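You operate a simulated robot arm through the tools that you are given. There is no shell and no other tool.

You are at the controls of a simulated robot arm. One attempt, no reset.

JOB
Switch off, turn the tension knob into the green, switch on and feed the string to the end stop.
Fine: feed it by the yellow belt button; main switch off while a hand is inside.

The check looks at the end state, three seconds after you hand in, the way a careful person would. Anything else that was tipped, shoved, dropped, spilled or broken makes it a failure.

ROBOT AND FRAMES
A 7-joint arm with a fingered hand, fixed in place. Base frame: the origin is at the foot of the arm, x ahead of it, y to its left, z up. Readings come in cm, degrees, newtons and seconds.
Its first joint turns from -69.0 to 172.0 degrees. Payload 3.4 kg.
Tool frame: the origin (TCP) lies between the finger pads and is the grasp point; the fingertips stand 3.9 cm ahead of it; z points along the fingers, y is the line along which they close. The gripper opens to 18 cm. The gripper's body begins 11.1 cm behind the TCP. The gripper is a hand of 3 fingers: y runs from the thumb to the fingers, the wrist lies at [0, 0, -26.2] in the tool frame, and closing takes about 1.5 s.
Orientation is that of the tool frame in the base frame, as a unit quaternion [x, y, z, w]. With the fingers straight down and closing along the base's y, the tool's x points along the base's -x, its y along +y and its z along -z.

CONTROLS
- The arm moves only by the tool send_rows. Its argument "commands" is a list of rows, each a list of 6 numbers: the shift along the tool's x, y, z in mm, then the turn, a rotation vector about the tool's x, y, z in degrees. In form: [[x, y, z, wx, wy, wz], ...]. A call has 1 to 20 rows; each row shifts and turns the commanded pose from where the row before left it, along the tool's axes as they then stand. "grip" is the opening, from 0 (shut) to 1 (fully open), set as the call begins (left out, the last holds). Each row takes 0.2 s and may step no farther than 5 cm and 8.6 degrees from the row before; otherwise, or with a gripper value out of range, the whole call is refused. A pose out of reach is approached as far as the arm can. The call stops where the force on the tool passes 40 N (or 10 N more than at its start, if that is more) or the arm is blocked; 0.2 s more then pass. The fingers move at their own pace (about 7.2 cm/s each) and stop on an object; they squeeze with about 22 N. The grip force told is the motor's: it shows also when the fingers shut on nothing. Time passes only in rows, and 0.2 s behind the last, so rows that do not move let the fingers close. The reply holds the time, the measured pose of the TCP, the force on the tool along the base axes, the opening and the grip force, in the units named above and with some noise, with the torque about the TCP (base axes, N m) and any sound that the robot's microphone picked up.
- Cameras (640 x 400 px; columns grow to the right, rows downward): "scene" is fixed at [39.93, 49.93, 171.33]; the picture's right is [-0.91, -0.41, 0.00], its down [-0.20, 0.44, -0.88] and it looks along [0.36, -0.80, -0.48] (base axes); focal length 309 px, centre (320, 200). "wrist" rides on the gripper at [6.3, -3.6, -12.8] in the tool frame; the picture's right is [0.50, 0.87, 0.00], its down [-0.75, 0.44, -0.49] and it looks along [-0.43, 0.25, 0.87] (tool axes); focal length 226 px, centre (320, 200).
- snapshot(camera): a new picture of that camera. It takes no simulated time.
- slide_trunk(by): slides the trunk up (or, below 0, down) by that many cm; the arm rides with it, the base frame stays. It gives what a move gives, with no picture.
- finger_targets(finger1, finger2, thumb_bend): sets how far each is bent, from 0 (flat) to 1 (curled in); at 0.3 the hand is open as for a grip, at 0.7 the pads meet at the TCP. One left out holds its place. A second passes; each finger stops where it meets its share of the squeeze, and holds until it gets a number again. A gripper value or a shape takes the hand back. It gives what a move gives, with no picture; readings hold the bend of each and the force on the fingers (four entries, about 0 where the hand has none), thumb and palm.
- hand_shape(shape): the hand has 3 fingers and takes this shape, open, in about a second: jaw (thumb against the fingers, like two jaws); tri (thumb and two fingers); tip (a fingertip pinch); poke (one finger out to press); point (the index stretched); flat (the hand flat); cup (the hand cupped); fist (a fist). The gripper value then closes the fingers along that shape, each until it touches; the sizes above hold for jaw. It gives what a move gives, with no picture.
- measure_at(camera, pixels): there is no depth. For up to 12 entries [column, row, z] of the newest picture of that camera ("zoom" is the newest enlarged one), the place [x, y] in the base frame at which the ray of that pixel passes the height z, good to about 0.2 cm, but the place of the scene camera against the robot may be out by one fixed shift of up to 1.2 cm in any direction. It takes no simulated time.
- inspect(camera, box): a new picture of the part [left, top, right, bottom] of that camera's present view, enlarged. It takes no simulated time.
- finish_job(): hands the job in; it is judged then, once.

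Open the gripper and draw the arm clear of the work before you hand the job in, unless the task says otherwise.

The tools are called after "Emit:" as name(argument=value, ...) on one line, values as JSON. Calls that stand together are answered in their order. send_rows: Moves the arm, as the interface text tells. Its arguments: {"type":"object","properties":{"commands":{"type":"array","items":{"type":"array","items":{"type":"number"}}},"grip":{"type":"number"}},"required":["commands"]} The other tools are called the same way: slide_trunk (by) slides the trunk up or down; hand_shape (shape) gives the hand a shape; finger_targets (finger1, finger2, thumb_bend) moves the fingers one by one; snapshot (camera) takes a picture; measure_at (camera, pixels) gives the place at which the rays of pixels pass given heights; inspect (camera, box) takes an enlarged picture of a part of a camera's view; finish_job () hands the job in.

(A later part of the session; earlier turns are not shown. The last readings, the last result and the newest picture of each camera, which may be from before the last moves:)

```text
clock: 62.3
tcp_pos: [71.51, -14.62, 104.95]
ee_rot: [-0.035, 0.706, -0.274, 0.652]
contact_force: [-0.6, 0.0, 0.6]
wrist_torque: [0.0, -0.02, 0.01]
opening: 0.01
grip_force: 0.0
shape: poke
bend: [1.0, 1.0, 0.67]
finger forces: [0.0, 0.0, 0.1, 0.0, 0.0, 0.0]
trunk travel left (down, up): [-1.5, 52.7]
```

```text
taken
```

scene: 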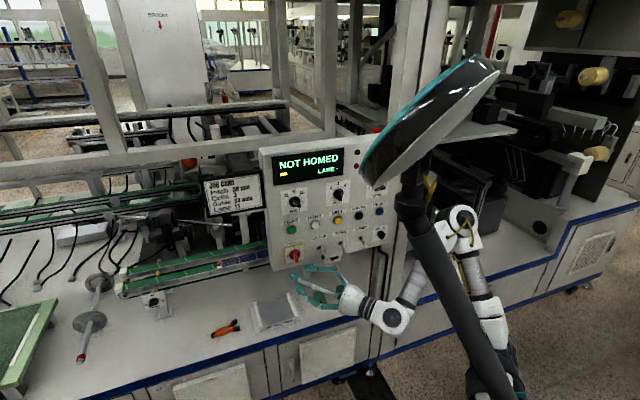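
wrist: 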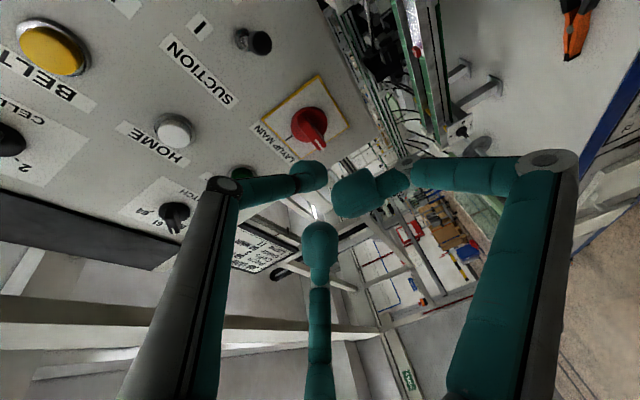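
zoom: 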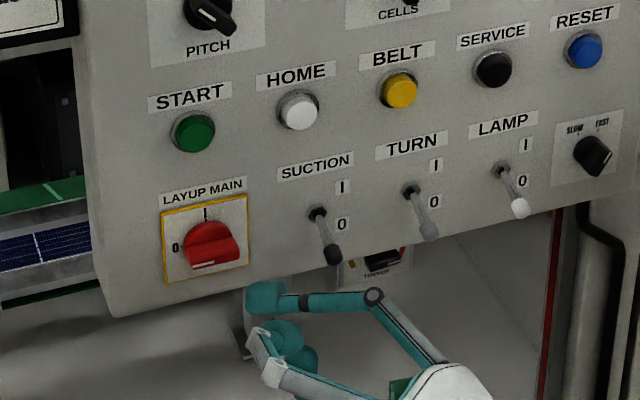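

MAIN now stands at 0. Next I lower the hand below the panel's bottom edge and turn it toward the tension dial to see it with the wrist camera.

Emit:
send_rows(commands=[[45.1, 3, -2.4, 0, 0, 0], [45.1, 3, -2.4, 0, 0, 0], [45.1, 3, -2.4, 0, 0, 0], [45.1, 3, -2.4, 0, 0, 0], [45.1, 3, -2.4, 0, 0, 0]])

Emit:
send_rows(commands=[[15.7, -32.6, -1.7, 4.14, 1.99, 0], [15.7, -32.6, -1.7, 4.14, 1.99, 0], [15.7, -32.6, -1.7, 4.14, 1.99, 0], [15.7, -32.6, -1.7, 4.14, 1.99, 0], [15.7, -32.6, -1.7, 4.14, 1.99, 0]])

Emit:
snapshot(camera="wrist")

Emit:
snapshot(camera="scene")

```text
clock: 63.5
tcp_pos: [68.51, -22.87, 84.22]
ee_rot: [-0.032, 0.704, -0.277, 0.654]
contact_force: [0.1, 0.0, -0.4]
wrist_torque: [0.0, 0.01, 0.02]
opening: 0.01
grip_force: 0.0
shape: poke
bend: [1.0, 1.0, 0.67]
finger forces: [0.1, 0.0, 0.0, 0.0, 0.0, 0.0]
out of reach, approached as far as the arm can: row 2, 3
trunk travel left (down, up): [-1.5, 52.7]
```

```text
clock: 64.7
tcp_pos: [68.63, -22.79, 84.07]
ee_rot: [-0.034, 0.705, -0.275, 0.653]
contact_force: [0.7, 0.2, 0.1]
wrist_torque: [0.0, -0.01, 0.02]
opening: 0.0
grip_force: 0.0
shape: poke
bend: [1.0, 1.0, 0.67]
finger forces: [0.0, 0.0, 0.0, 0.0, 0.0, 0.0]
out of reach, approached as far as the arm can: row 1, 2, 3, 4, 5
trunk travel left (down, up): [-1.5, 52.7]
```

```text
taken
```

wrist: 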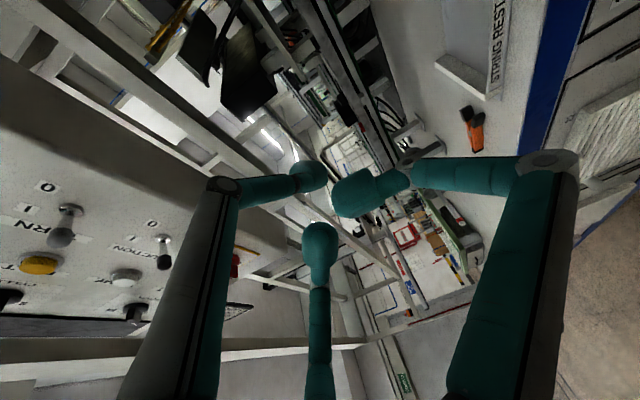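

```text
taken
```

scene: 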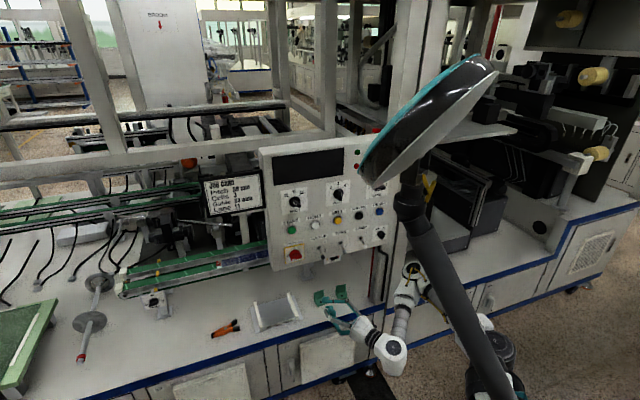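

That position was too close in for the elbow. I instead swing right while moving the wrist outward, passing the hand under the panel at z≈84.

Emit:
send_rows(commands=[[16.2, -33.4, 22.9, 4.14, 1.99, 0], [16.2, -33.4, 22.9, 4.14, 1.99, 0], [16.2, -33.4, 22.9, 4.14, 1.99, 0]])

Emit:
snapshot(camera="wrist")

Emit:
snapshot(camera="scene")

```text
clock: 65.5
tcp_pos: [70.26, -35.94, 84.07]
ee_rot: [0.053, 0.704, -0.352, 0.615]
contact_force: [-0.3, 0.4, 0.5]
wrist_torque: [0.03, -0.05, 0.04]
opening: 0.02
grip_force: 0.2
shape: poke
bend: [1.0, 1.0, 0.67]
finger forces: [0.1, 0.0, 0.0, 0.1, 0.1, 0.1]
trunk travel left (down, up): [-1.5, 52.7]
```

```text
taken
```

wrist: 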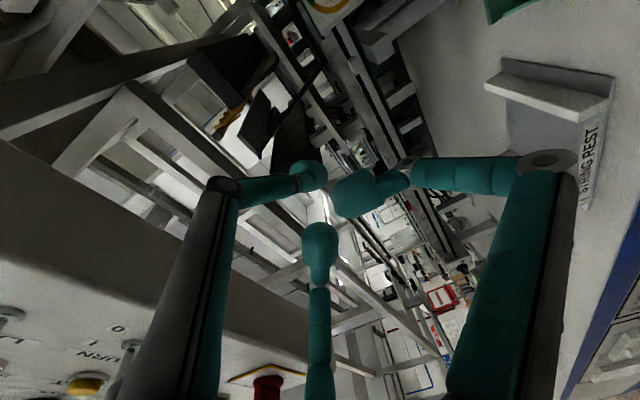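

```text
taken
```

scene: 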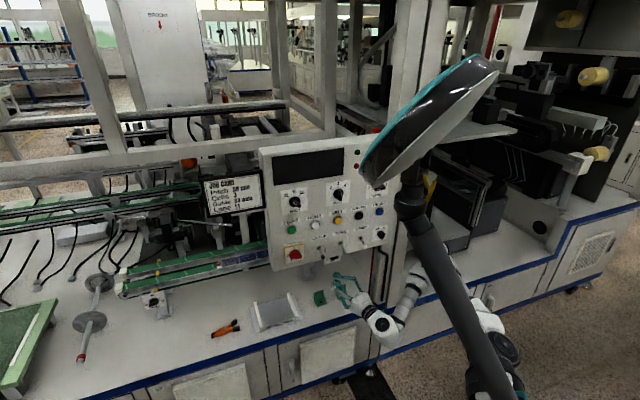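

The tension dial just shows at the top edge of the wrist picture (330,5). I turn further right in the same way.

Emit:
send_rows(commands=[[16.2, -30, 10, 5.5, 2.7, 0], [16.2, -30, 10, 5.5, 2.7, 0], [16.2, -30, 10, 5.5, 2.7, 0]])

Emit:
snapshot(camera="wrist")

Emit:
inspect(camera="scene", box=[290, 230, 410, 330])

```text
clock: 66.3
tcp_pos: [65.85, -45.41, 83.78]
ee_rot: [0.163, 0.687, -0.444, 0.551]
contact_force: [0.1, -1.2, 0.3]
wrist_torque: [0.0, 0.02, 0.03]
opening: 0.02
grip_force: 0.1
shape: poke
bend: [1.0, 1.0, 0.67]
finger forces: [0.0, 0.0, 0.0, 0.0, 0.0, 0.0]
trunk travel left (down, up): [-1.5, 52.7]
```

```text
taken
```

wrist: 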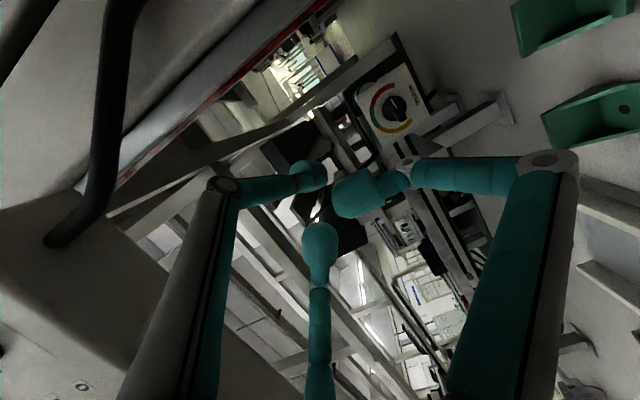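

```text
4.00 times, centred on (350, 280) of scene
```

zoom: 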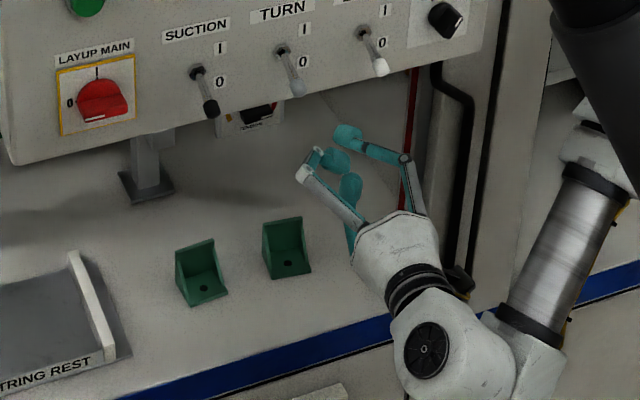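

The tension dial is now clearly in the wrist picture at about (393,108). I enlarge it.

Emit:
inspect(camera="wrist", box=[340, 65, 450, 155])

Emit:
measure_at(camera="wrist", pixels=[[395, 106, 75], [395, 106, 77], [395, 106, 79], [395, 106, 81]])

```text
4.44 times, centred on (395, 110) of wrist
```

zoom: 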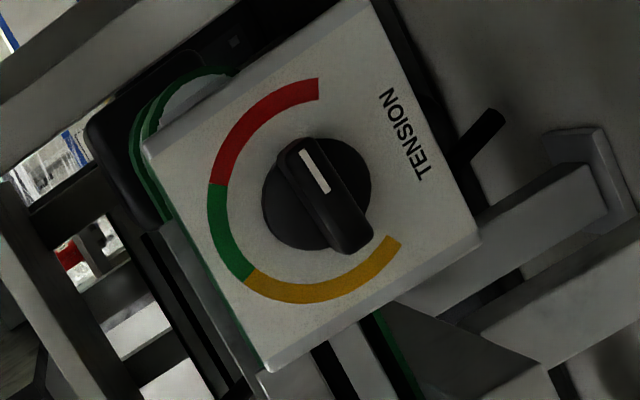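

```text
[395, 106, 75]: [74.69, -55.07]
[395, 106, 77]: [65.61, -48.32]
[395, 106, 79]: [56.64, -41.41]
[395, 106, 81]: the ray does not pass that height
```

The dial is clear: yellow on the left, green at the top, red on the right, and the white pointer stands at about 3 o'clock in the red, so the knob must turn about 90° counter-clockwise. It sits near [83, -61.7, 73]. I move the hand to a pre-contact pose pitched down 25° with the thumb coming from above.

Emit:
send_rows(commands=[[2.5, 5, 14, -3.39, 0.94, -6.96], [2, 4, 14, -3.39, 0.94, -6.96], [1.5, 3.2, 14.2, -3.39, 0.94, -6.96], [1, 2.4, 14.4, -3.39, 0.94, -6.96]])

Emit:
send_rows(commands=[[0.5, 1.6, 14.5, -3.39, 0.94, -6.96], [0, 0.8, 14.7, -3.39, 0.94, -6.96], [-0.5, 0, 14.8, -3.39, 0.94, -6.96], [-1, -0.8, 15, -3.39, 0.94, -6.96]])

Emit:
snapshot(camera="wrist")

Emit:
snapshot(camera="scene")

```text
clock: 67.3
tcp_pos: [70.35, -49.15, 81.7]
ee_rot: [-0.058, 0.771, -0.474, 0.42]
contact_force: [-0.1, 0.3, 0.3]
wrist_torque: [-0.01, 0.01, 0.03]
opening: 0.02
grip_force: 0.0
shape: poke
bend: [1.0, 1.0, 0.67]
finger forces: [0.0, 0.1, 0.0, 0.1, 0.1, 0.0]
trunk travel left (down, up): [-1.5, 52.7]
```

```text
clock: 68.3
tcp_pos: [74.48, -52.79, 79.95]
ee_rot: [-0.275, 0.798, -0.47, 0.258]
contact_force: [0.0, -0.1, -0.2]
wrist_torque: [-0.03, -0.01, 0.02]
opening: 0.02
grip_force: 0.0
shape: poke
bend: [1.0, 1.0, 0.67]
finger forces: [0.1, 0.1, 0.0, 0.1, 0.0, 0.0]
trunk travel left (down, up): [-1.5, 52.7]
```

```text
taken
```

wrist: 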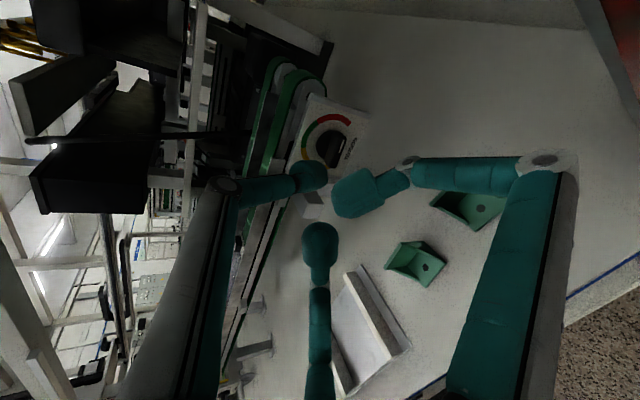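

```text
taken
```

scene: 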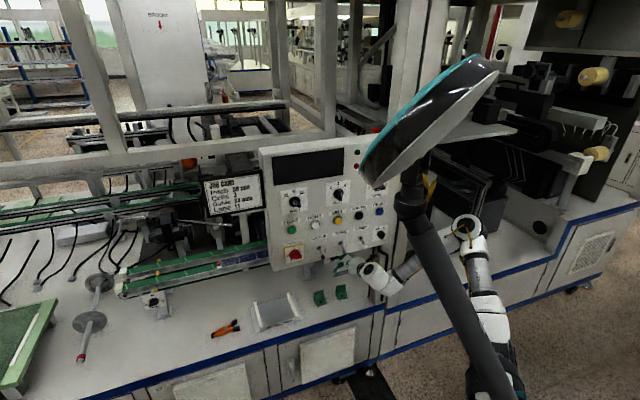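

Reached. The dial shows at (333,140) from this new viewpoint; I enlarge it for triangulation.

Emit:
inspect(camera="wrist", box=[270, 80, 400, 200])

Emit:
measure_at(camera="wrist", pixels=[[333, 142, 71], [333, 142, 73], [333, 142, 75], [415, 262, 61], [470, 205, 61]])

```text
3.33 times, centred on (335, 140) of wrist
```

zoom: 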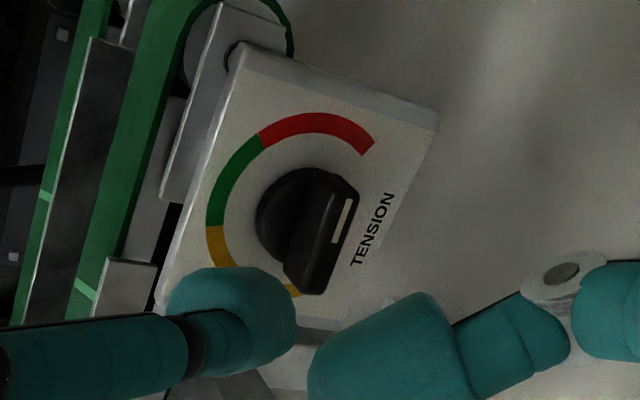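

```text
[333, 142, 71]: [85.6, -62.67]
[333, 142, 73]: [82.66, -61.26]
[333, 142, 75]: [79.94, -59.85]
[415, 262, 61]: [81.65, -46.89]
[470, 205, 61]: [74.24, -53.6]
```

I triangulate the tension plate: face at about -x+y=-144.4, knob centre [83.1,-61.3,73.4]. I shift slightly sideways and advance 5 cm toward the upper-left side of the bar, then look.

Emit:
send_rows(commands=[[-9.4, 3.9, 5, 0, 0, 0], [0, 0, 15, 0, 0, 0], [0, 0, 15, 0, 0, 0], [0, 0, 15, 0, 0, 0]])

Emit:
inspect(camera="wrist", box=[270, 80, 400, 200])

Emit:
inspect(camera="scene", box=[290, 230, 390, 310])

```text
clock: 69.3
tcp_pos: [78.54, -55.08, 77.48]
ee_rot: [-0.274, 0.799, -0.469, 0.259]
contact_force: [-0.4, 0.6, 0.0]
wrist_torque: [0.03, -0.02, -0.02]
opening: 0.0
grip_force: 0.1
shape: poke
bend: [1.0, 1.0, 0.67]
finger forces: [0.1, 0.1, 0.0, 0.0, 0.0, 0.0]
trunk travel left (down, up): [-1.5, 52.7]
```

```text
3.33 times, centred on (335, 140) of wrist
```

zoom: 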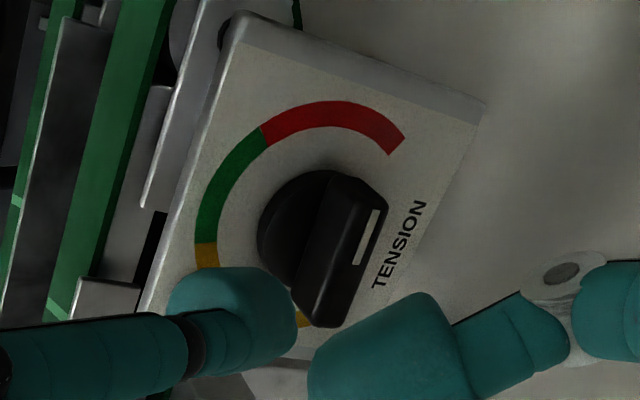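

```text
5.00 times, centred on (340, 270) of scene
```

zoom: 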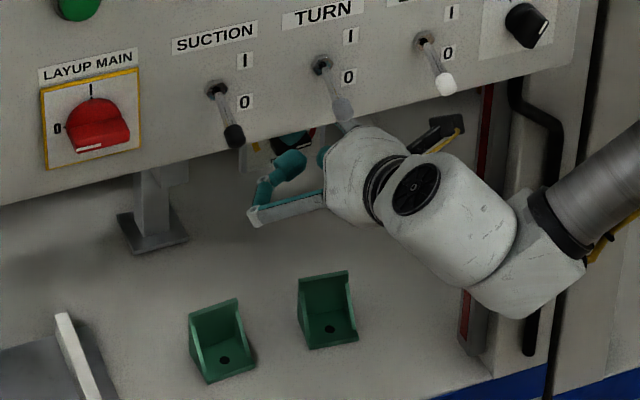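

The thumb tip is lined up just above the bar's left end. I advance 3.4 cm more, watching for contact.

Emit:
send_rows(commands=[[0, 0, 12, 0, 0, 0], [0, 0, 12, 0, 0, 0], [0, 0, 10, 0, 0, 0]])

Emit:
inspect(camera="wrist", box=[270, 80, 400, 200])

```text
clock: 70.1
tcp_pos: [80.72, -56.93, 76.18]
ee_rot: [-0.275, 0.798, -0.47, 0.259]
contact_force: [-9.2, 6.6, 0.8]
wrist_torque: [0.1, 0.15, -0.04]
opening: 0.01
grip_force: 0.1
shape: poke
bend: [1.0, 1.0, 0.68]
finger forces: [0.0, 0.0, 0.1, 0.0, 11.3, 0.0]
trunk travel left (down, up): [-1.5, 52.7]
```

```text
3.33 times, centred on (335, 140) of wrist
```

zoom: 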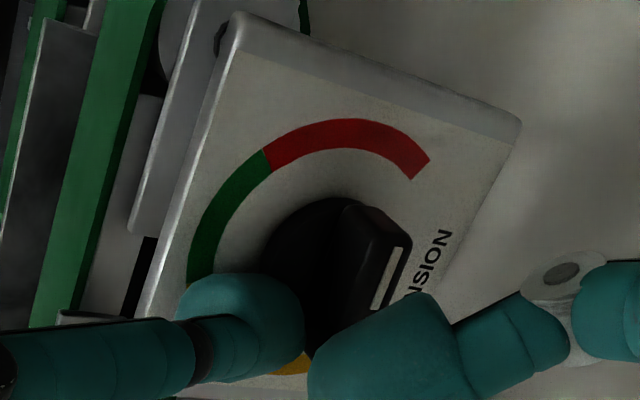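

The thumb lightly touches (11 N), probably the knob's disc rim. I ease back 3 mm and start pushing the bar's left end down along a circle around the knob axis.

Emit:
send_rows(commands=[[0, 0, -4, 0, 0, 0], [-2.5, 3.1, 1.4, 0, 0, 0], [-1.8, 3.6, 1.6, 0, 0, 0], [-0.9, 3.8, 1.8, 0, 0, 0]])

Emit:
inspect(camera="wrist", box=[270, 80, 400, 200])

```text
clock: 71.1
tcp_pos: [81.07, -56.45, 75.27]
ee_rot: [-0.274, 0.798, -0.471, 0.259]
contact_force: [-0.5, -0.1, 3.4]
wrist_torque: [-0.08, -0.07, -0.05]
opening: 0.0
grip_force: 0.0
shape: poke
bend: [1.0, 1.0, 0.66]
finger forces: [0.0, 0.0, 0.0, 0.0, 2.8, 0.1]
trunk travel left (down, up): [-1.5, 52.7]
```

```text
3.33 times, centred on (335, 140) of wrist
```

zoom: 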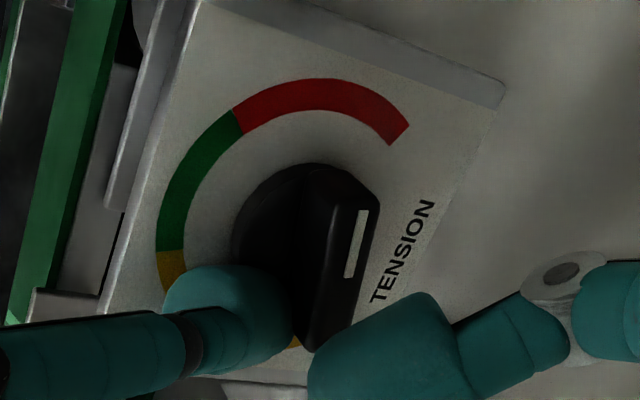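

The knob is turning (bar rotated some 15–20°) with only about 3 N. I continue along the arc.

Emit:
send_rows(commands=[[0, 3.9, 1.8, 0, 0, 0], [1, 3.8, 1.8, 0, 0, 0], [1.7, 3.5, 1.7, 0, 0, 0]])

Emit:
inspect(camera="wrist", box=[270, 80, 400, 200])

```text
clock: 71.9
tcp_pos: [80.99, -56.42, 74.07]
ee_rot: [-0.274, 0.798, -0.469, 0.259]
contact_force: [1.1, 0.4, 2.7]
wrist_torque: [-0.04, -0.06, 0.04]
opening: 0.02
grip_force: 0.0
shape: poke
bend: [1.0, 1.0, 0.66]
finger forces: [0.0, 0.1, 0.0, 0.0, 2.4, 0.1]
trunk travel left (down, up): [-1.5, 52.7]
```

```text
3.33 times, centred on (335, 140) of wrist
```

zoom: 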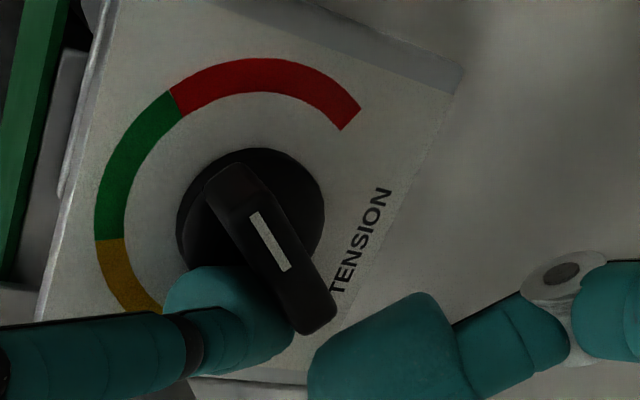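

The pointer is now at the red/green border (about 30° from top). Two more arc steps should bring it to mid-green.

Emit:
send_rows(commands=[[2.5, 3.2, 1.6, 0, 0, 0], [3.2, 2.5, 1.3, 0, 0, 0]])

Emit:
inspect(camera="wrist", box=[260, 80, 390, 200])

```text
clock: 72.5
tcp_pos: [80.54, -56.61, 73.36]
ee_rot: [-0.274, 0.799, -0.47, 0.259]
contact_force: [1.6, 1.5, 2.0]
wrist_torque: [-0.02, -0.07, 0.06]
opening: 0.0
grip_force: 0.0
shape: poke
bend: [1.0, 1.0, 0.66]
finger forces: [0.1, 0.0, 0.0, 0.0, 2.4, 0.0]
trunk travel left (down, up): [-1.5, 52.7]
```

```text
3.33 times, centred on (325, 140) of wrist
```

zoom: 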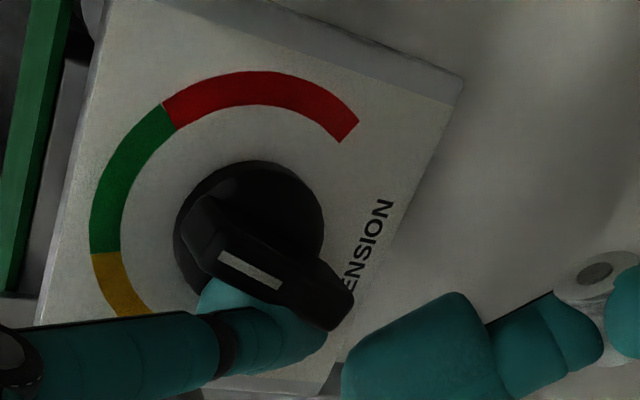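

The pointer is now inside the green, about 10° right of its middle. I nudge a little more, then ease the thumb away from the bar and look again.

Emit:
send_rows(commands=[[2, 1.2, 0.6, 0, 0, 0], [-4, -4, -2, 0, 0, 0], [0, 0, -15, 0, 0, 0], [0, 0, -20, 0, 0, 0]])

Emit:
inspect(camera="wrist", box=[260, 80, 390, 200])

```text
clock: 73.5
tcp_pos: [78.29, -54.47, 75.12]
ee_rot: [-0.274, 0.798, -0.469, 0.26]
contact_force: [0.5, 0.6, 0.1]
wrist_torque: [-0.04, -0.01, -0.01]
opening: 0.01
grip_force: 0.1
shape: poke
bend: [1.0, 1.0, 0.67]
finger forces: [0.0, 0.1, 0.1, 0.0, 0.0, 0.0]
trunk travel left (down, up): [-1.5, 52.7]
```

```text
3.33 times, centred on (325, 140) of wrist
```

zoom: 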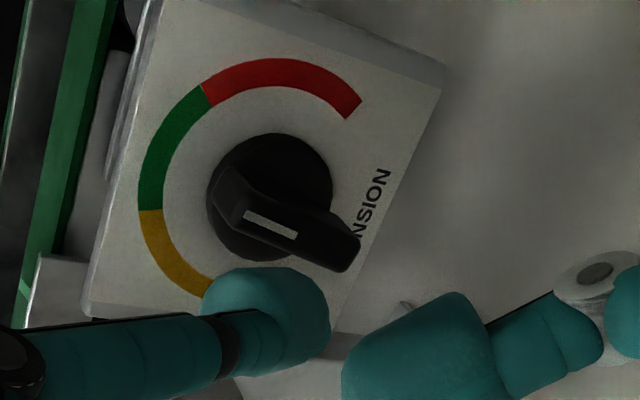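

The pointer holds in the middle of the green arc. I retreat from the tension knob along the tool axis.

Emit:
send_rows(commands=[[0, 0, -30, 0, 0, 0], [0, 0, -30, 0, 0, 0], [0, 0, -20, 0, 0, 0]])

Emit:
inspect(camera="wrist", box=[270, 80, 400, 200])

Emit:
snapshot(camera="scene")

```text
clock: 74.3
tcp_pos: [72.97, -49.61, 78.56]
ee_rot: [-0.273, 0.798, -0.47, 0.259]
contact_force: [0.4, 0.2, -0.4]
wrist_torque: [0.03, 0.0, -0.02]
opening: 0.0
grip_force: 0.1
shape: poke
bend: [1.0, 1.0, 0.67]
finger forces: [0.1, 0.0, 0.0, 0.0, 0.0, 0.1]
trunk travel left (down, up): [-1.5, 52.7]
```

```text
3.33 times, centred on (335, 140) of wrist
```

zoom: 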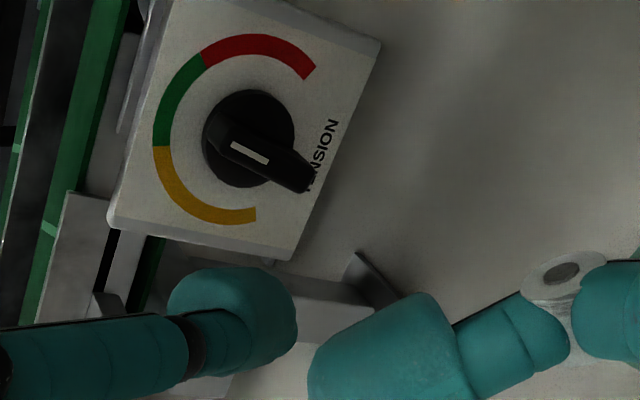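

```text
taken
```

scene: 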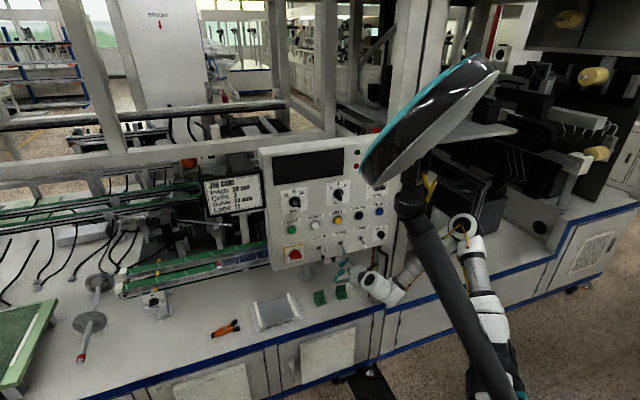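

The tension pointer is in the green. I now retrace the path: turn the hand back and come out from under the panel.

Emit:
send_rows(commands=[[1.5, -2, -11.9, 3.39, -0.94, 6.96], [1, -2.5, -11.6, 3.39, -0.94, 6.96], [0, -3, -11.3, 3.39, -0.94, 6.96], [-0.8, -3.7, -11, 3.39, -0.94, 6.96], [-1.6, -4.3, -10.7, 3.39, -0.94, 6.96], [-2.4, -5, -10.4, 3.39, -0.94, 6.96], [-3.2, -5.6, -10, 3.39, -0.94, 6.96], [-4, -6, -9.7, 3.39, -0.94, 6.96]])

Emit:
send_rows(commands=[[-16.2, 30, -10, -5.5, -2.7, 0], [-16.2, 30, -10, -5.5, -2.7, 0], [-16.2, 30, -10, -5.5, -2.7, 0]])

Emit:
snapshot(camera="scene")

```text
clock: 76.1
tcp_pos: [66.36, -45.07, 83.99]
ee_rot: [0.163, 0.687, -0.445, 0.551]
contact_force: [-0.8, -1.4, 0.3]
wrist_torque: [-0.01, -0.01, -0.01]
opening: 0.0
grip_force: 0.0
shape: poke
bend: [1.0, 1.0, 0.67]
finger forces: [0.0, 0.0, 0.0, 0.1, 0.0, 0.0]
trunk travel left (down, up): [-1.5, 52.7]
```

```text
clock: 76.9
tcp_pos: [71.71, -35.95, 84.34]
ee_rot: [0.051, 0.704, -0.352, 0.615]
contact_force: [-0.9, -0.1, -0.1]
wrist_torque: [0.04, 0.01, -0.01]
opening: 0.0
grip_force: 0.1
shape: poke
bend: [1.0, 1.0, 0.67]
finger forces: [0.1, 0.1, 0.0, 0.0, 0.1, 0.0]
trunk travel left (down, up): [-1.5, 52.7]
```

```text
taken
```

scene: 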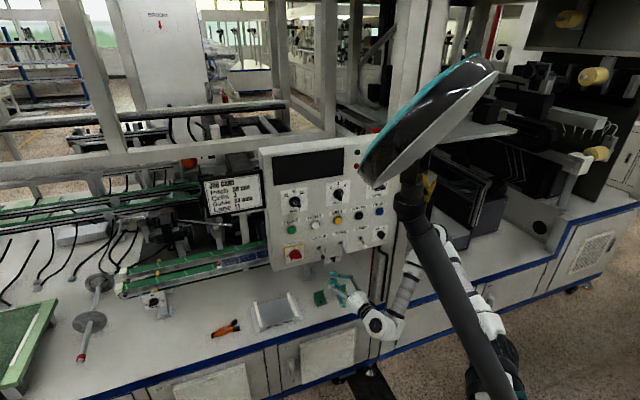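

I retrace further: left and out from under the panel, then up to MAIN's height.

Emit:
send_rows(commands=[[-16.2, 33.4, -22.9, -4.14, -1.99, 0], [-16.2, 33.4, -22.9, -4.14, -1.99, 0], [-16.2, 33.4, -22.9, -4.14, -1.99, 0]])

Emit:
send_rows(commands=[[-45.1, -3, 2.4, 0, 0, 0], [-45.1, -3, 2.4, 0, 0, 0], [-45.1, -3, 2.4, 0, 0, 0], [-45.1, -3, 2.4, 0, 0, 0], [-45.1, -3, 2.4, 0, 0, 0]])

Emit:
snapshot(camera="wrist")

Emit:
inspect(camera="scene", box=[260, 200, 380, 290])

```text
clock: 77.7
tcp_pos: [71.12, -22.77, 84.24]
ee_rot: [-0.034, 0.705, -0.277, 0.652]
contact_force: [-0.1, 0.0, 0.0]
wrist_torque: [0.0, -0.01, 0.0]
opening: 0.02
grip_force: 0.1
shape: poke
bend: [1.0, 1.0, 0.67]
finger forces: [0.0, 0.0, 0.1, 0.0, 0.0, 0.1]
trunk travel left (down, up): [-1.5, 52.7]
```

```text
clock: 78.9
tcp_pos: [75.18, -15.43, 105.33]
ee_rot: [-0.034, 0.705, -0.275, 0.652]
contact_force: [-0.1, 0.6, -0.2]
wrist_torque: [-0.01, 0.0, 0.0]
opening: 0.0
grip_force: 0.2
shape: poke
bend: [1.0, 1.0, 0.67]
finger forces: [0.0, 0.1, 0.0, 0.1, 0.0, 0.0]
trunk travel left (down, up): [-1.5, 52.7]
```

```text
taken
```

wrist: 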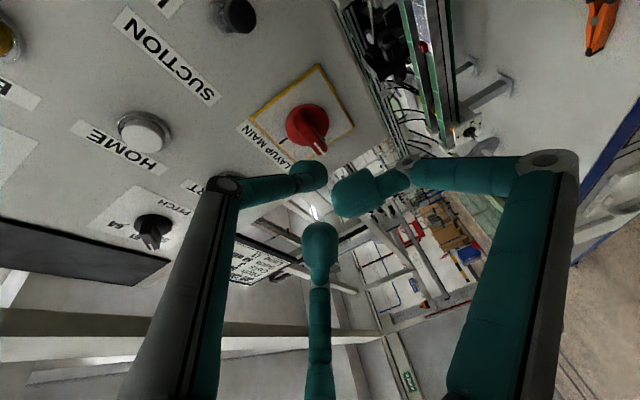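

```text
4.44 times, centred on (320, 245) of scene
```

zoom: 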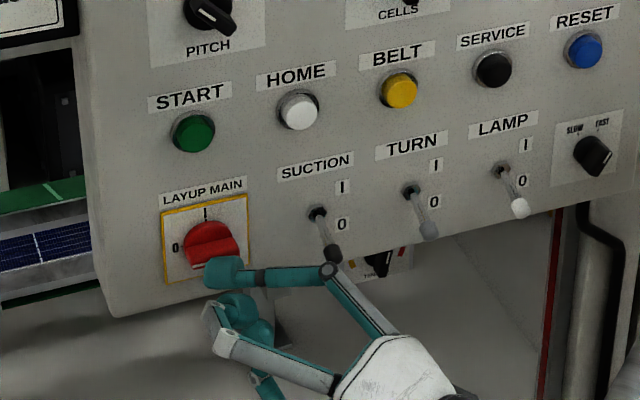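

The tension plate is visible under the panel with its bar upright in the middle. For switching on I set the thumb in front of the upper right of the MAIN bar (yaw -28°), 5 cm back.

Emit:
send_rows(commands=[[12.4, -26.2, -29.8, 7.2, 3.5, 0], [0, 0, 0, 0, 0, 0]])

Emit:
inspect(camera="wrist", box=[240, 80, 400, 200])

Emit:
inspect(camera="scene", box=[320, 245, 350, 275])

```text
clock: 79.5
tcp_pos: [71.39, -17.29, 105.33]
ee_rot: [0.016, 0.706, -0.32, 0.632]
contact_force: [-0.6, 0.4, 0.0]
wrist_torque: [0.01, -0.02, -0.01]
opening: 0.02
grip_force: 0.2
shape: poke
bend: [1.0, 1.0, 0.67]
finger forces: [0.1, 0.1, 0.1, 0.0, 0.0, 0.0]
trunk travel left (down, up): [-1.5, 52.7]
```

```text
3.33 times, centred on (320, 140) of wrist
```

zoom: 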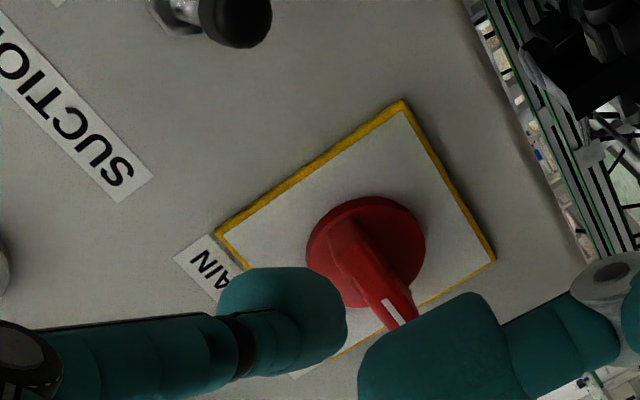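

```text
13.33 times, centred on (335, 260) of scene
```

zoom: 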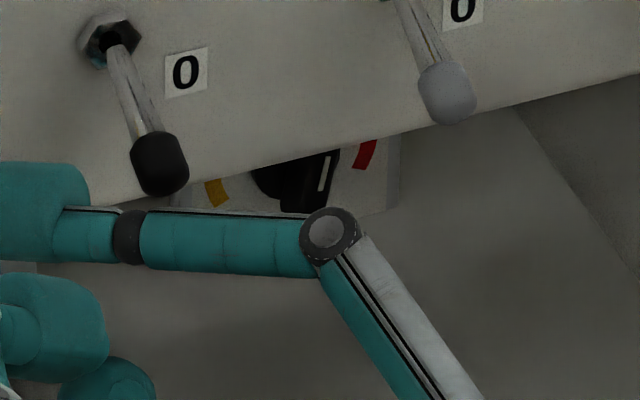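

I advance 4 cm and look before touching.

Emit:
send_rows(commands=[[0, 0, 13, 0, 0, 0], [0, 0, 13, 0, 0, 0], [0, 0, 14, 0, 0, 0]])

Emit:
inspect(camera="wrist", box=[240, 100, 400, 220])

Emit:
inspect(camera="scene", box=[260, 210, 360, 290])

```text
clock: 80.3
tcp_pos: [74.89, -18.98, 105.3]
ee_rot: [0.017, 0.706, -0.321, 0.632]
contact_force: [-0.2, -0.3, -0.2]
wrist_torque: [0.0, -0.01, -0.01]
opening: 0.01
grip_force: 0.1
shape: poke
bend: [1.0, 1.0, 0.67]
finger forces: [0.0, 0.1, 0.0, 0.1, 1.1, 0.1]
trunk travel left (down, up): [-1.5, 52.7]
```

```text
3.33 times, centred on (320, 160) of wrist
```

zoom: 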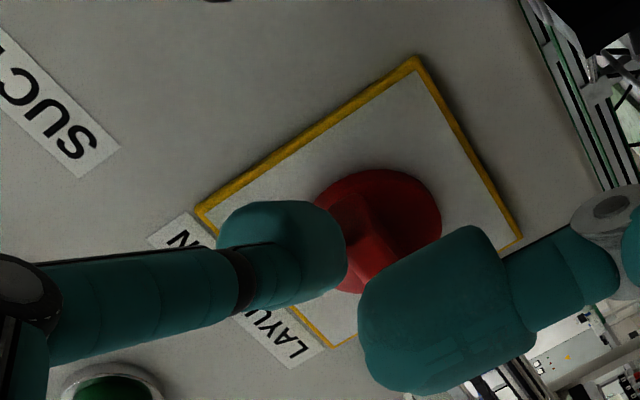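

```text
5.00 times, centred on (310, 250) of scene
```

zoom: 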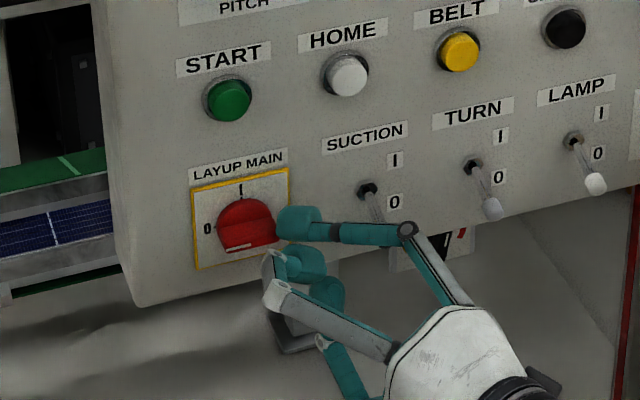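

The tip sits just above the bar's right end. I raise it 4 mm, go 8 mm deeper, then push down along the arc.

Emit:
send_rows(commands=[[-3.6, -1.7, 0, 0, 0, 0], [0, 0, 8, 0, 0, 0], [3.5, 1.2, -0.2, 0, 0, 0], [3.6, 0.4, -0.4, 0, 0, 0], [4.3, 0.1, -0.5, 0, 0, 0]])

Emit:
inspect(camera="wrist", box=[240, 100, 400, 220])

Emit:
inspect(camera="scene", box=[260, 210, 360, 290])

```text
clock: 81.5
tcp_pos: [75.34, -19.71, 104.7]
ee_rot: [0.015, 0.705, -0.32, 0.632]
contact_force: [1.5, 1.6, 5.0]
wrist_torque: [-0.06, -0.19, 0.06]
opening: 0.0
grip_force: 0.0
shape: poke
bend: [1.0, 1.0, 0.66]
finger forces: [0.0, 0.0, 0.0, 0.0, 4.2, 0.1]
trunk travel left (down, up): [-1.5, 52.7]
```

```text
3.33 times, centred on (320, 160) of wrist
```

zoom: 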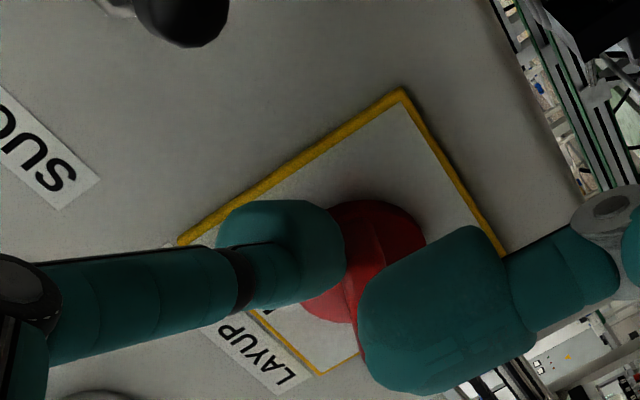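

```text
5.00 times, centred on (310, 250) of scene
```

zoom: 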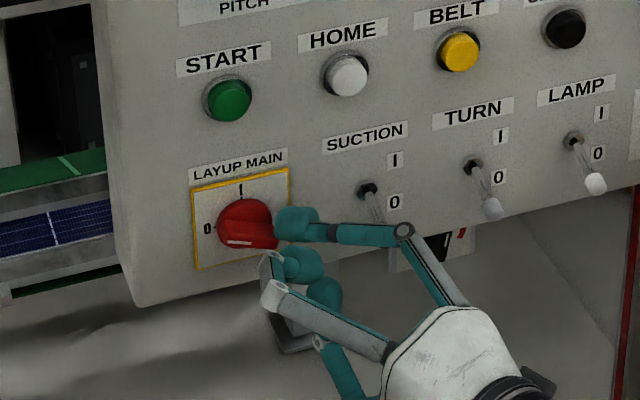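

It presses down with 5 N. I continue the arc to swing the bar upright.

Emit:
send_rows(commands=[[4.2, 1, -0.3, 0, 0, 0], [3.9, 1.8, 0, 0, 0, 0], [3.5, 2.5, 0.2, 0, 0, 0]])

Emit:
inspect(camera="scene", box=[250, 130, 370, 290])

Emit:
inspect(camera="wrist", box=[240, 100, 400, 220])

```text
clock: 82.3
tcp_pos: [75.25, -19.75, 103.27]
ee_rot: [0.015, 0.706, -0.32, 0.631]
contact_force: [-0.3, -0.2, -0.8]
wrist_torque: [0.0, 0.0, -0.04]
opening: 0.0
grip_force: 0.1
shape: poke
bend: [1.0, 1.0, 0.67]
finger forces: [0.1, 0.0, 0.0, 0.1, 0.5, 0.0]
trunk travel left (down, up): [-1.5, 52.7]
```

```text
2.50 times, centred on (310, 210) of scene
```

zoom: 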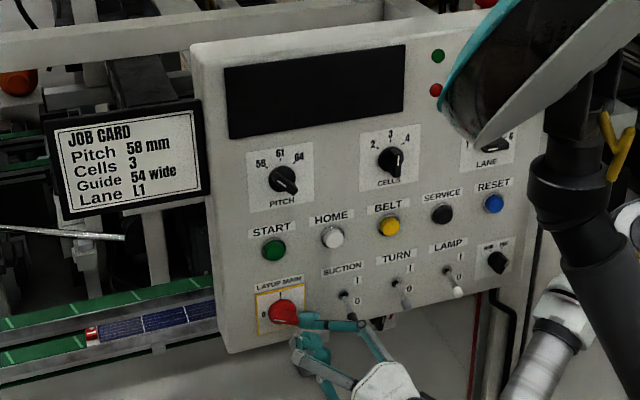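

```text
3.33 times, centred on (320, 160) of wrist
```

zoom: 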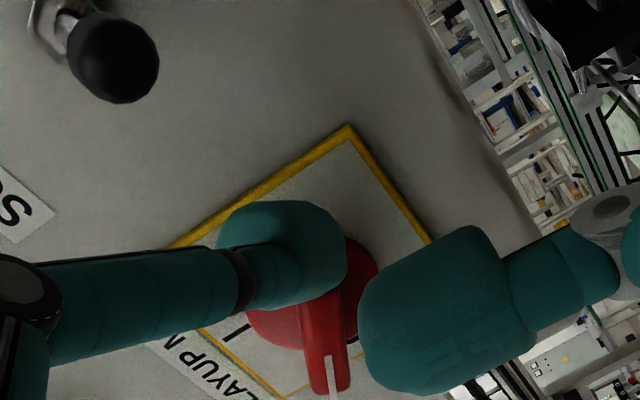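

The bar is partly turned and moves freely here. I continue the last part of the arc plus a little more.

Emit:
send_rows(commands=[[2.8, 3.2, 0.5, 0, 0, 0], [2.3, 3.6, 0.7, 0, 0, 0], [1, 3, 0.7, 0, 0, 0]])

Emit:
inspect(camera="scene", box=[250, 130, 370, 290])

Emit:
inspect(camera="wrist", box=[240, 100, 400, 220])

```text
clock: 83.1
tcp_pos: [75.7, -19.24, 102.23]
ee_rot: [0.015, 0.706, -0.32, 0.631]
contact_force: [0.2, 0.4, 0.0]
wrist_torque: [-0.01, 0.03, 0.01]
opening: 0.0
grip_force: 0.0
shape: poke
bend: [1.0, 1.0, 0.66]
finger forces: [0.1, 0.1, 0.0, 0.0, 0.0, 0.0]
trunk travel left (down, up): [-1.5, 52.7]
```

```text
2.50 times, centred on (310, 210) of scene
```

zoom: 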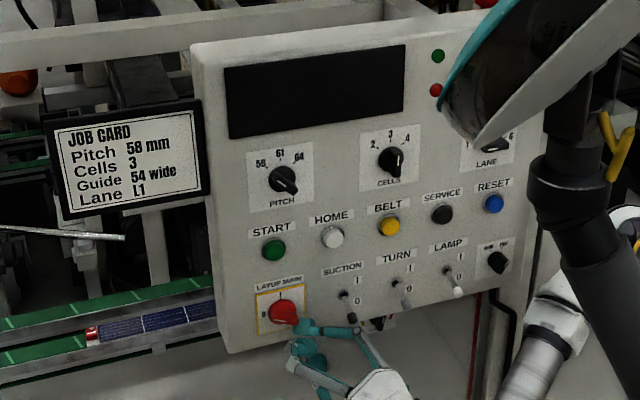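

```text
3.33 times, centred on (320, 160) of wrist
```

zoom: 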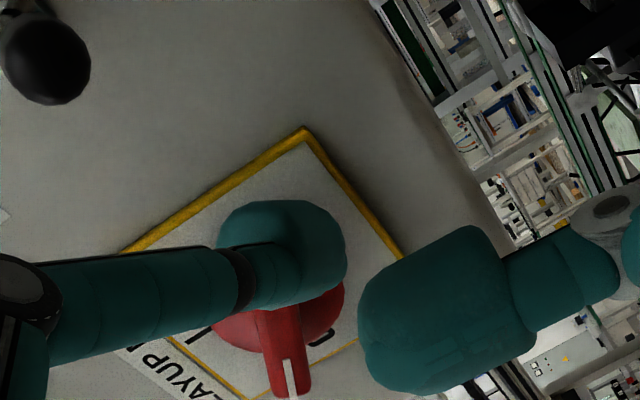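

No force now, the display is still dark, and the bar seems to rest about halfway; the thumb slid over it. I back off 3 cm to see the knob.

Emit:
send_rows(commands=[[0, 0, -15, 0, 0, 0], [0, 0, -15, 0, 0, 0], [10, 5, 0, 0, 0, 0]])

Emit:
inspect(camera="scene", box=[260, 210, 360, 290])

Emit:
inspect(camera="wrist", box=[240, 100, 400, 220])

```text
clock: 83.9
tcp_pos: [73.23, -17.77, 101.23]
ee_rot: [0.017, 0.706, -0.32, 0.631]
contact_force: [-0.3, -0.1, -0.5]
wrist_torque: [0.0, 0.03, -0.03]
opening: 0.02
grip_force: 0.0
shape: poke
bend: [1.0, 1.0, 0.66]
finger forces: [0.0, 0.0, 0.1, 0.0, 0.1, 0.0]
trunk travel left (down, up): [-1.5, 52.7]
```

```text
5.00 times, centred on (310, 250) of scene
```

zoom: 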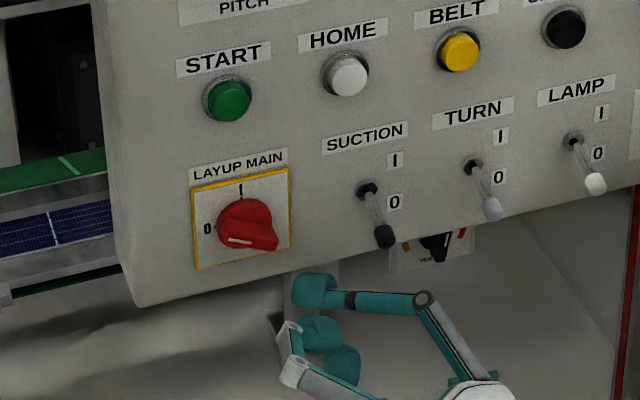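

```text
3.33 times, centred on (320, 160) of wrist
```

zoom: 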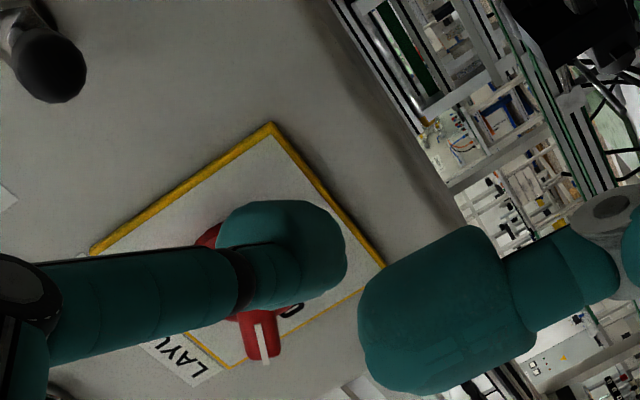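

The bar fell back near 0: the thumb pressed too far out at the bar's end. I reposition closer to the knob centre and 4 mm deeper, then advance.

Emit:
send_rows(commands=[[-38.5, -16.8, 4.3, 0, 0, 0], [0, 0, 10, 0, 0, 0], [0, 0, 10, 0, 0, 0], [0, 0, 10, 0, 0, 0]])

Emit:
inspect(camera="scene", box=[260, 210, 360, 290])

Emit:
inspect(camera="wrist", box=[240, 100, 400, 220])

```text
clock: 84.9
tcp_pos: [76.28, -19.3, 105.5]
ee_rot: [0.016, 0.706, -0.32, 0.632]
contact_force: [-0.9, 0.1, -0.2]
wrist_torque: [-0.01, 0.03, -0.01]
opening: 0.06
grip_force: 0.1
shape: poke
bend: [1.0, 1.0, 0.66]
finger forces: [0.1, 0.0, 0.1, 0.1, 0.1, 0.0]
trunk travel left (down, up): [-1.5, 52.7]
```

```text
5.00 times, centred on (310, 250) of scene
```

zoom: 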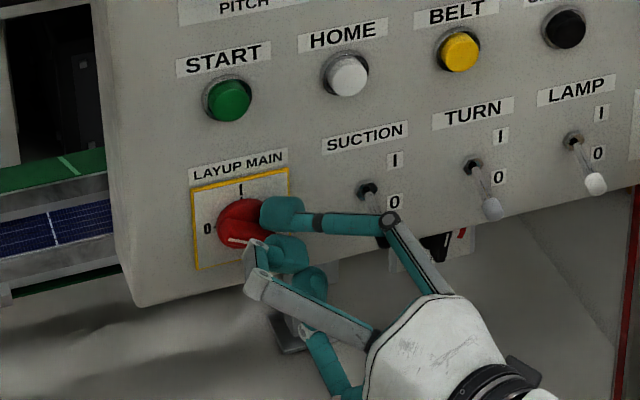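

```text
3.33 times, centred on (320, 160) of wrist
```

zoom: 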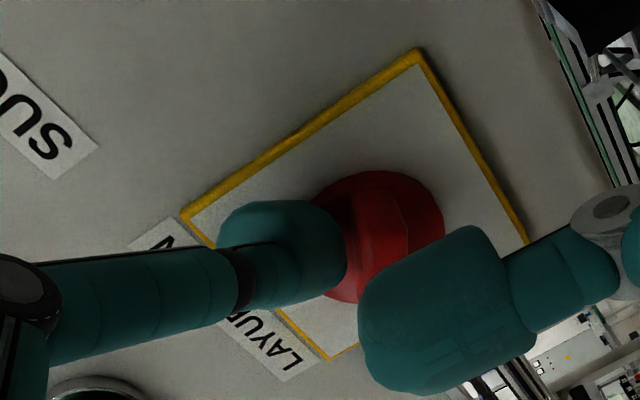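

No contact force and the thumb sits close above the bar. I push down along the tighter arc.

Emit:
send_rows(commands=[[4, 0.9, 0, 0, 0, 0], [2.6, -0.7, 0, 0, 0, 0], [2.7, -0.1, 0, 0, 0, 0], [2.8, 0.3, 0, 0, 0, 0], [2.5, 0.8, 0, 0, 0, 0]])

Emit:
inspect(camera="scene", box=[260, 210, 360, 290])

Emit:
inspect(camera="wrist", box=[240, 100, 400, 220])

```text
clock: 86.1
tcp_pos: [75.89, -19.71, 104.24]
ee_rot: [0.015, 0.706, -0.319, 0.632]
contact_force: [-1.4, 0.1, 5.7]
wrist_torque: [-0.05, -0.18, -0.02]
opening: 0.01
grip_force: 0.2
shape: poke
bend: [1.0, 1.0, 0.66]
finger forces: [0.0, 0.0, 0.0, 0.0, 5.1, 0.0]
trunk travel left (down, up): [-1.5, 52.7]
```

```text
5.00 times, centred on (310, 250) of scene
```

zoom: 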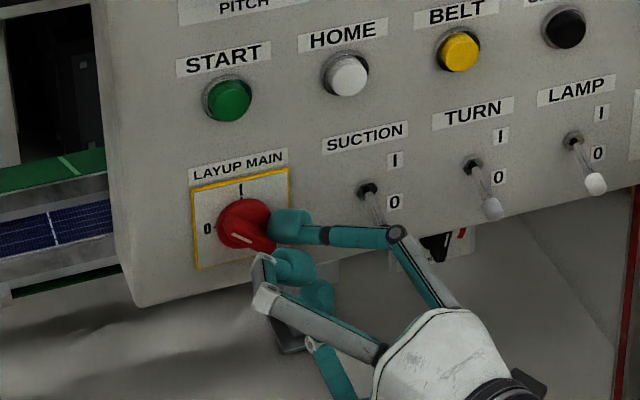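

```text
3.33 times, centred on (320, 160) of wrist
```

zoom: 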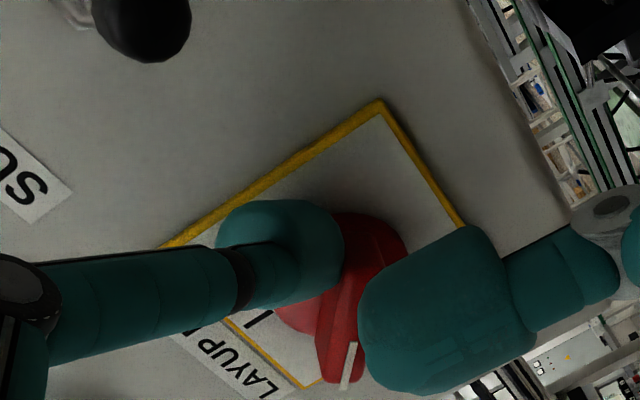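

The bar is turning (now around half way). I continue with the rest of the arc.

Emit:
send_rows(commands=[[2.5, 1.6, 0.2, 0, 0, 0], [2.2, 2.2, 0.5, 0, 0, 0], [1.9, 2.8, 0.8, 0, 0, 0]])

Emit:
inspect(camera="scene", box=[250, 130, 370, 290])

Emit:
inspect(camera="wrist", box=[240, 100, 400, 220])

```text
clock: 86.9
tcp_pos: [76.22, -19.59, 103.22]
ee_rot: [0.016, 0.706, -0.32, 0.631]
contact_force: [-3.5, -1.4, 4.3]
wrist_torque: [-0.05, -0.11, -0.1]
opening: 0.0
grip_force: 0.0
shape: poke
bend: [1.0, 1.0, 0.66]
finger forces: [0.0, 0.0, 0.0, 0.0, 4.2, 0.0]
trunk travel left (down, up): [-1.5, 52.7]
```

```text
2.50 times, centred on (310, 210) of scene
```

zoom: 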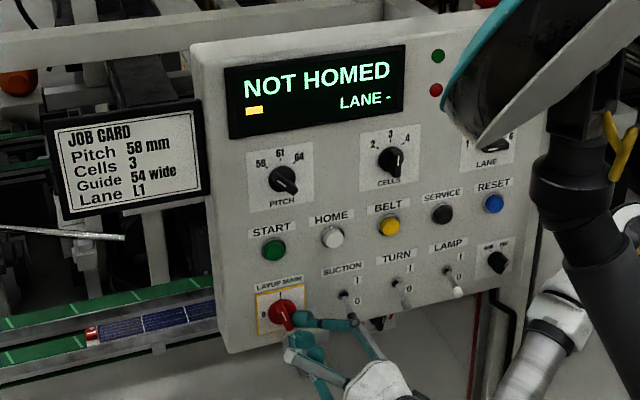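

```text
3.33 times, centred on (320, 160) of wrist
```

zoom: 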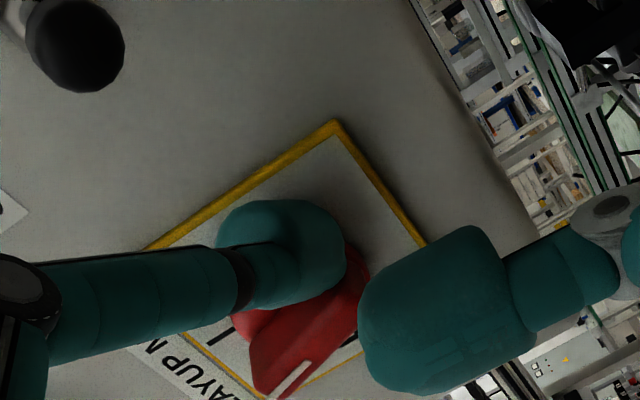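

The display lit up again: power is on. I push a little more so the bar seats fully at I.

Emit:
send_rows(commands=[[1.6, 3, 0.6, 0, 0, 0], [1, 3, 0.7, 0, 0, 0]])

Emit:
inspect(camera="scene", box=[260, 210, 360, 290])

Emit:
inspect(camera="wrist", box=[240, 100, 400, 220])

```text
clock: 87.5
tcp_pos: [76.59, -19.17, 102.71]
ee_rot: [0.015, 0.706, -0.32, 0.632]
contact_force: [-2.7, -2.9, 2.9]
wrist_torque: [0.0, -0.06, -0.15]
opening: 0.0
grip_force: 0.1
shape: poke
bend: [1.0, 1.0, 0.66]
finger forces: [0.0, 0.0, 0.0, 0.0, 4.3, 0.0]
trunk travel left (down, up): [-1.5, 52.7]
```

```text
5.00 times, centred on (310, 250) of scene
```

zoom: 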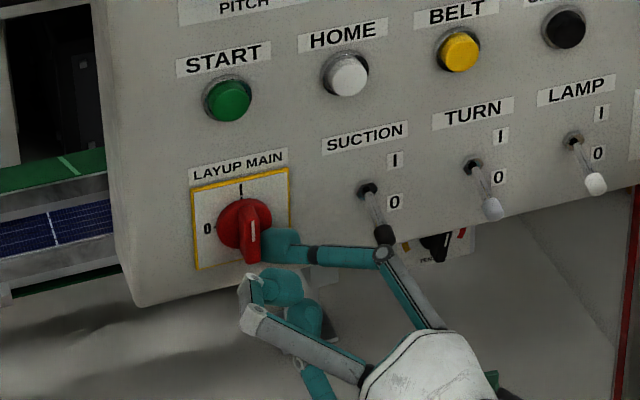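

```text
3.33 times, centred on (320, 160) of wrist
```

zoom: 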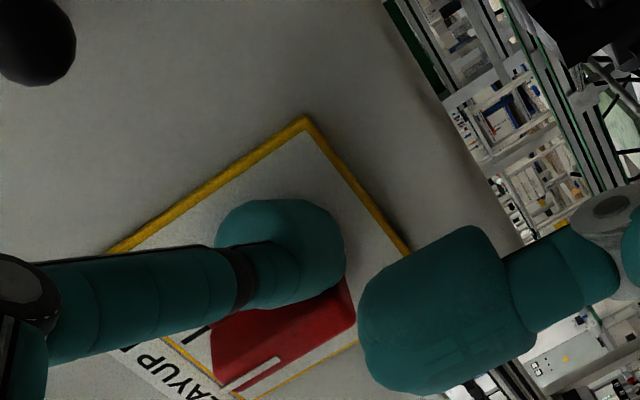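

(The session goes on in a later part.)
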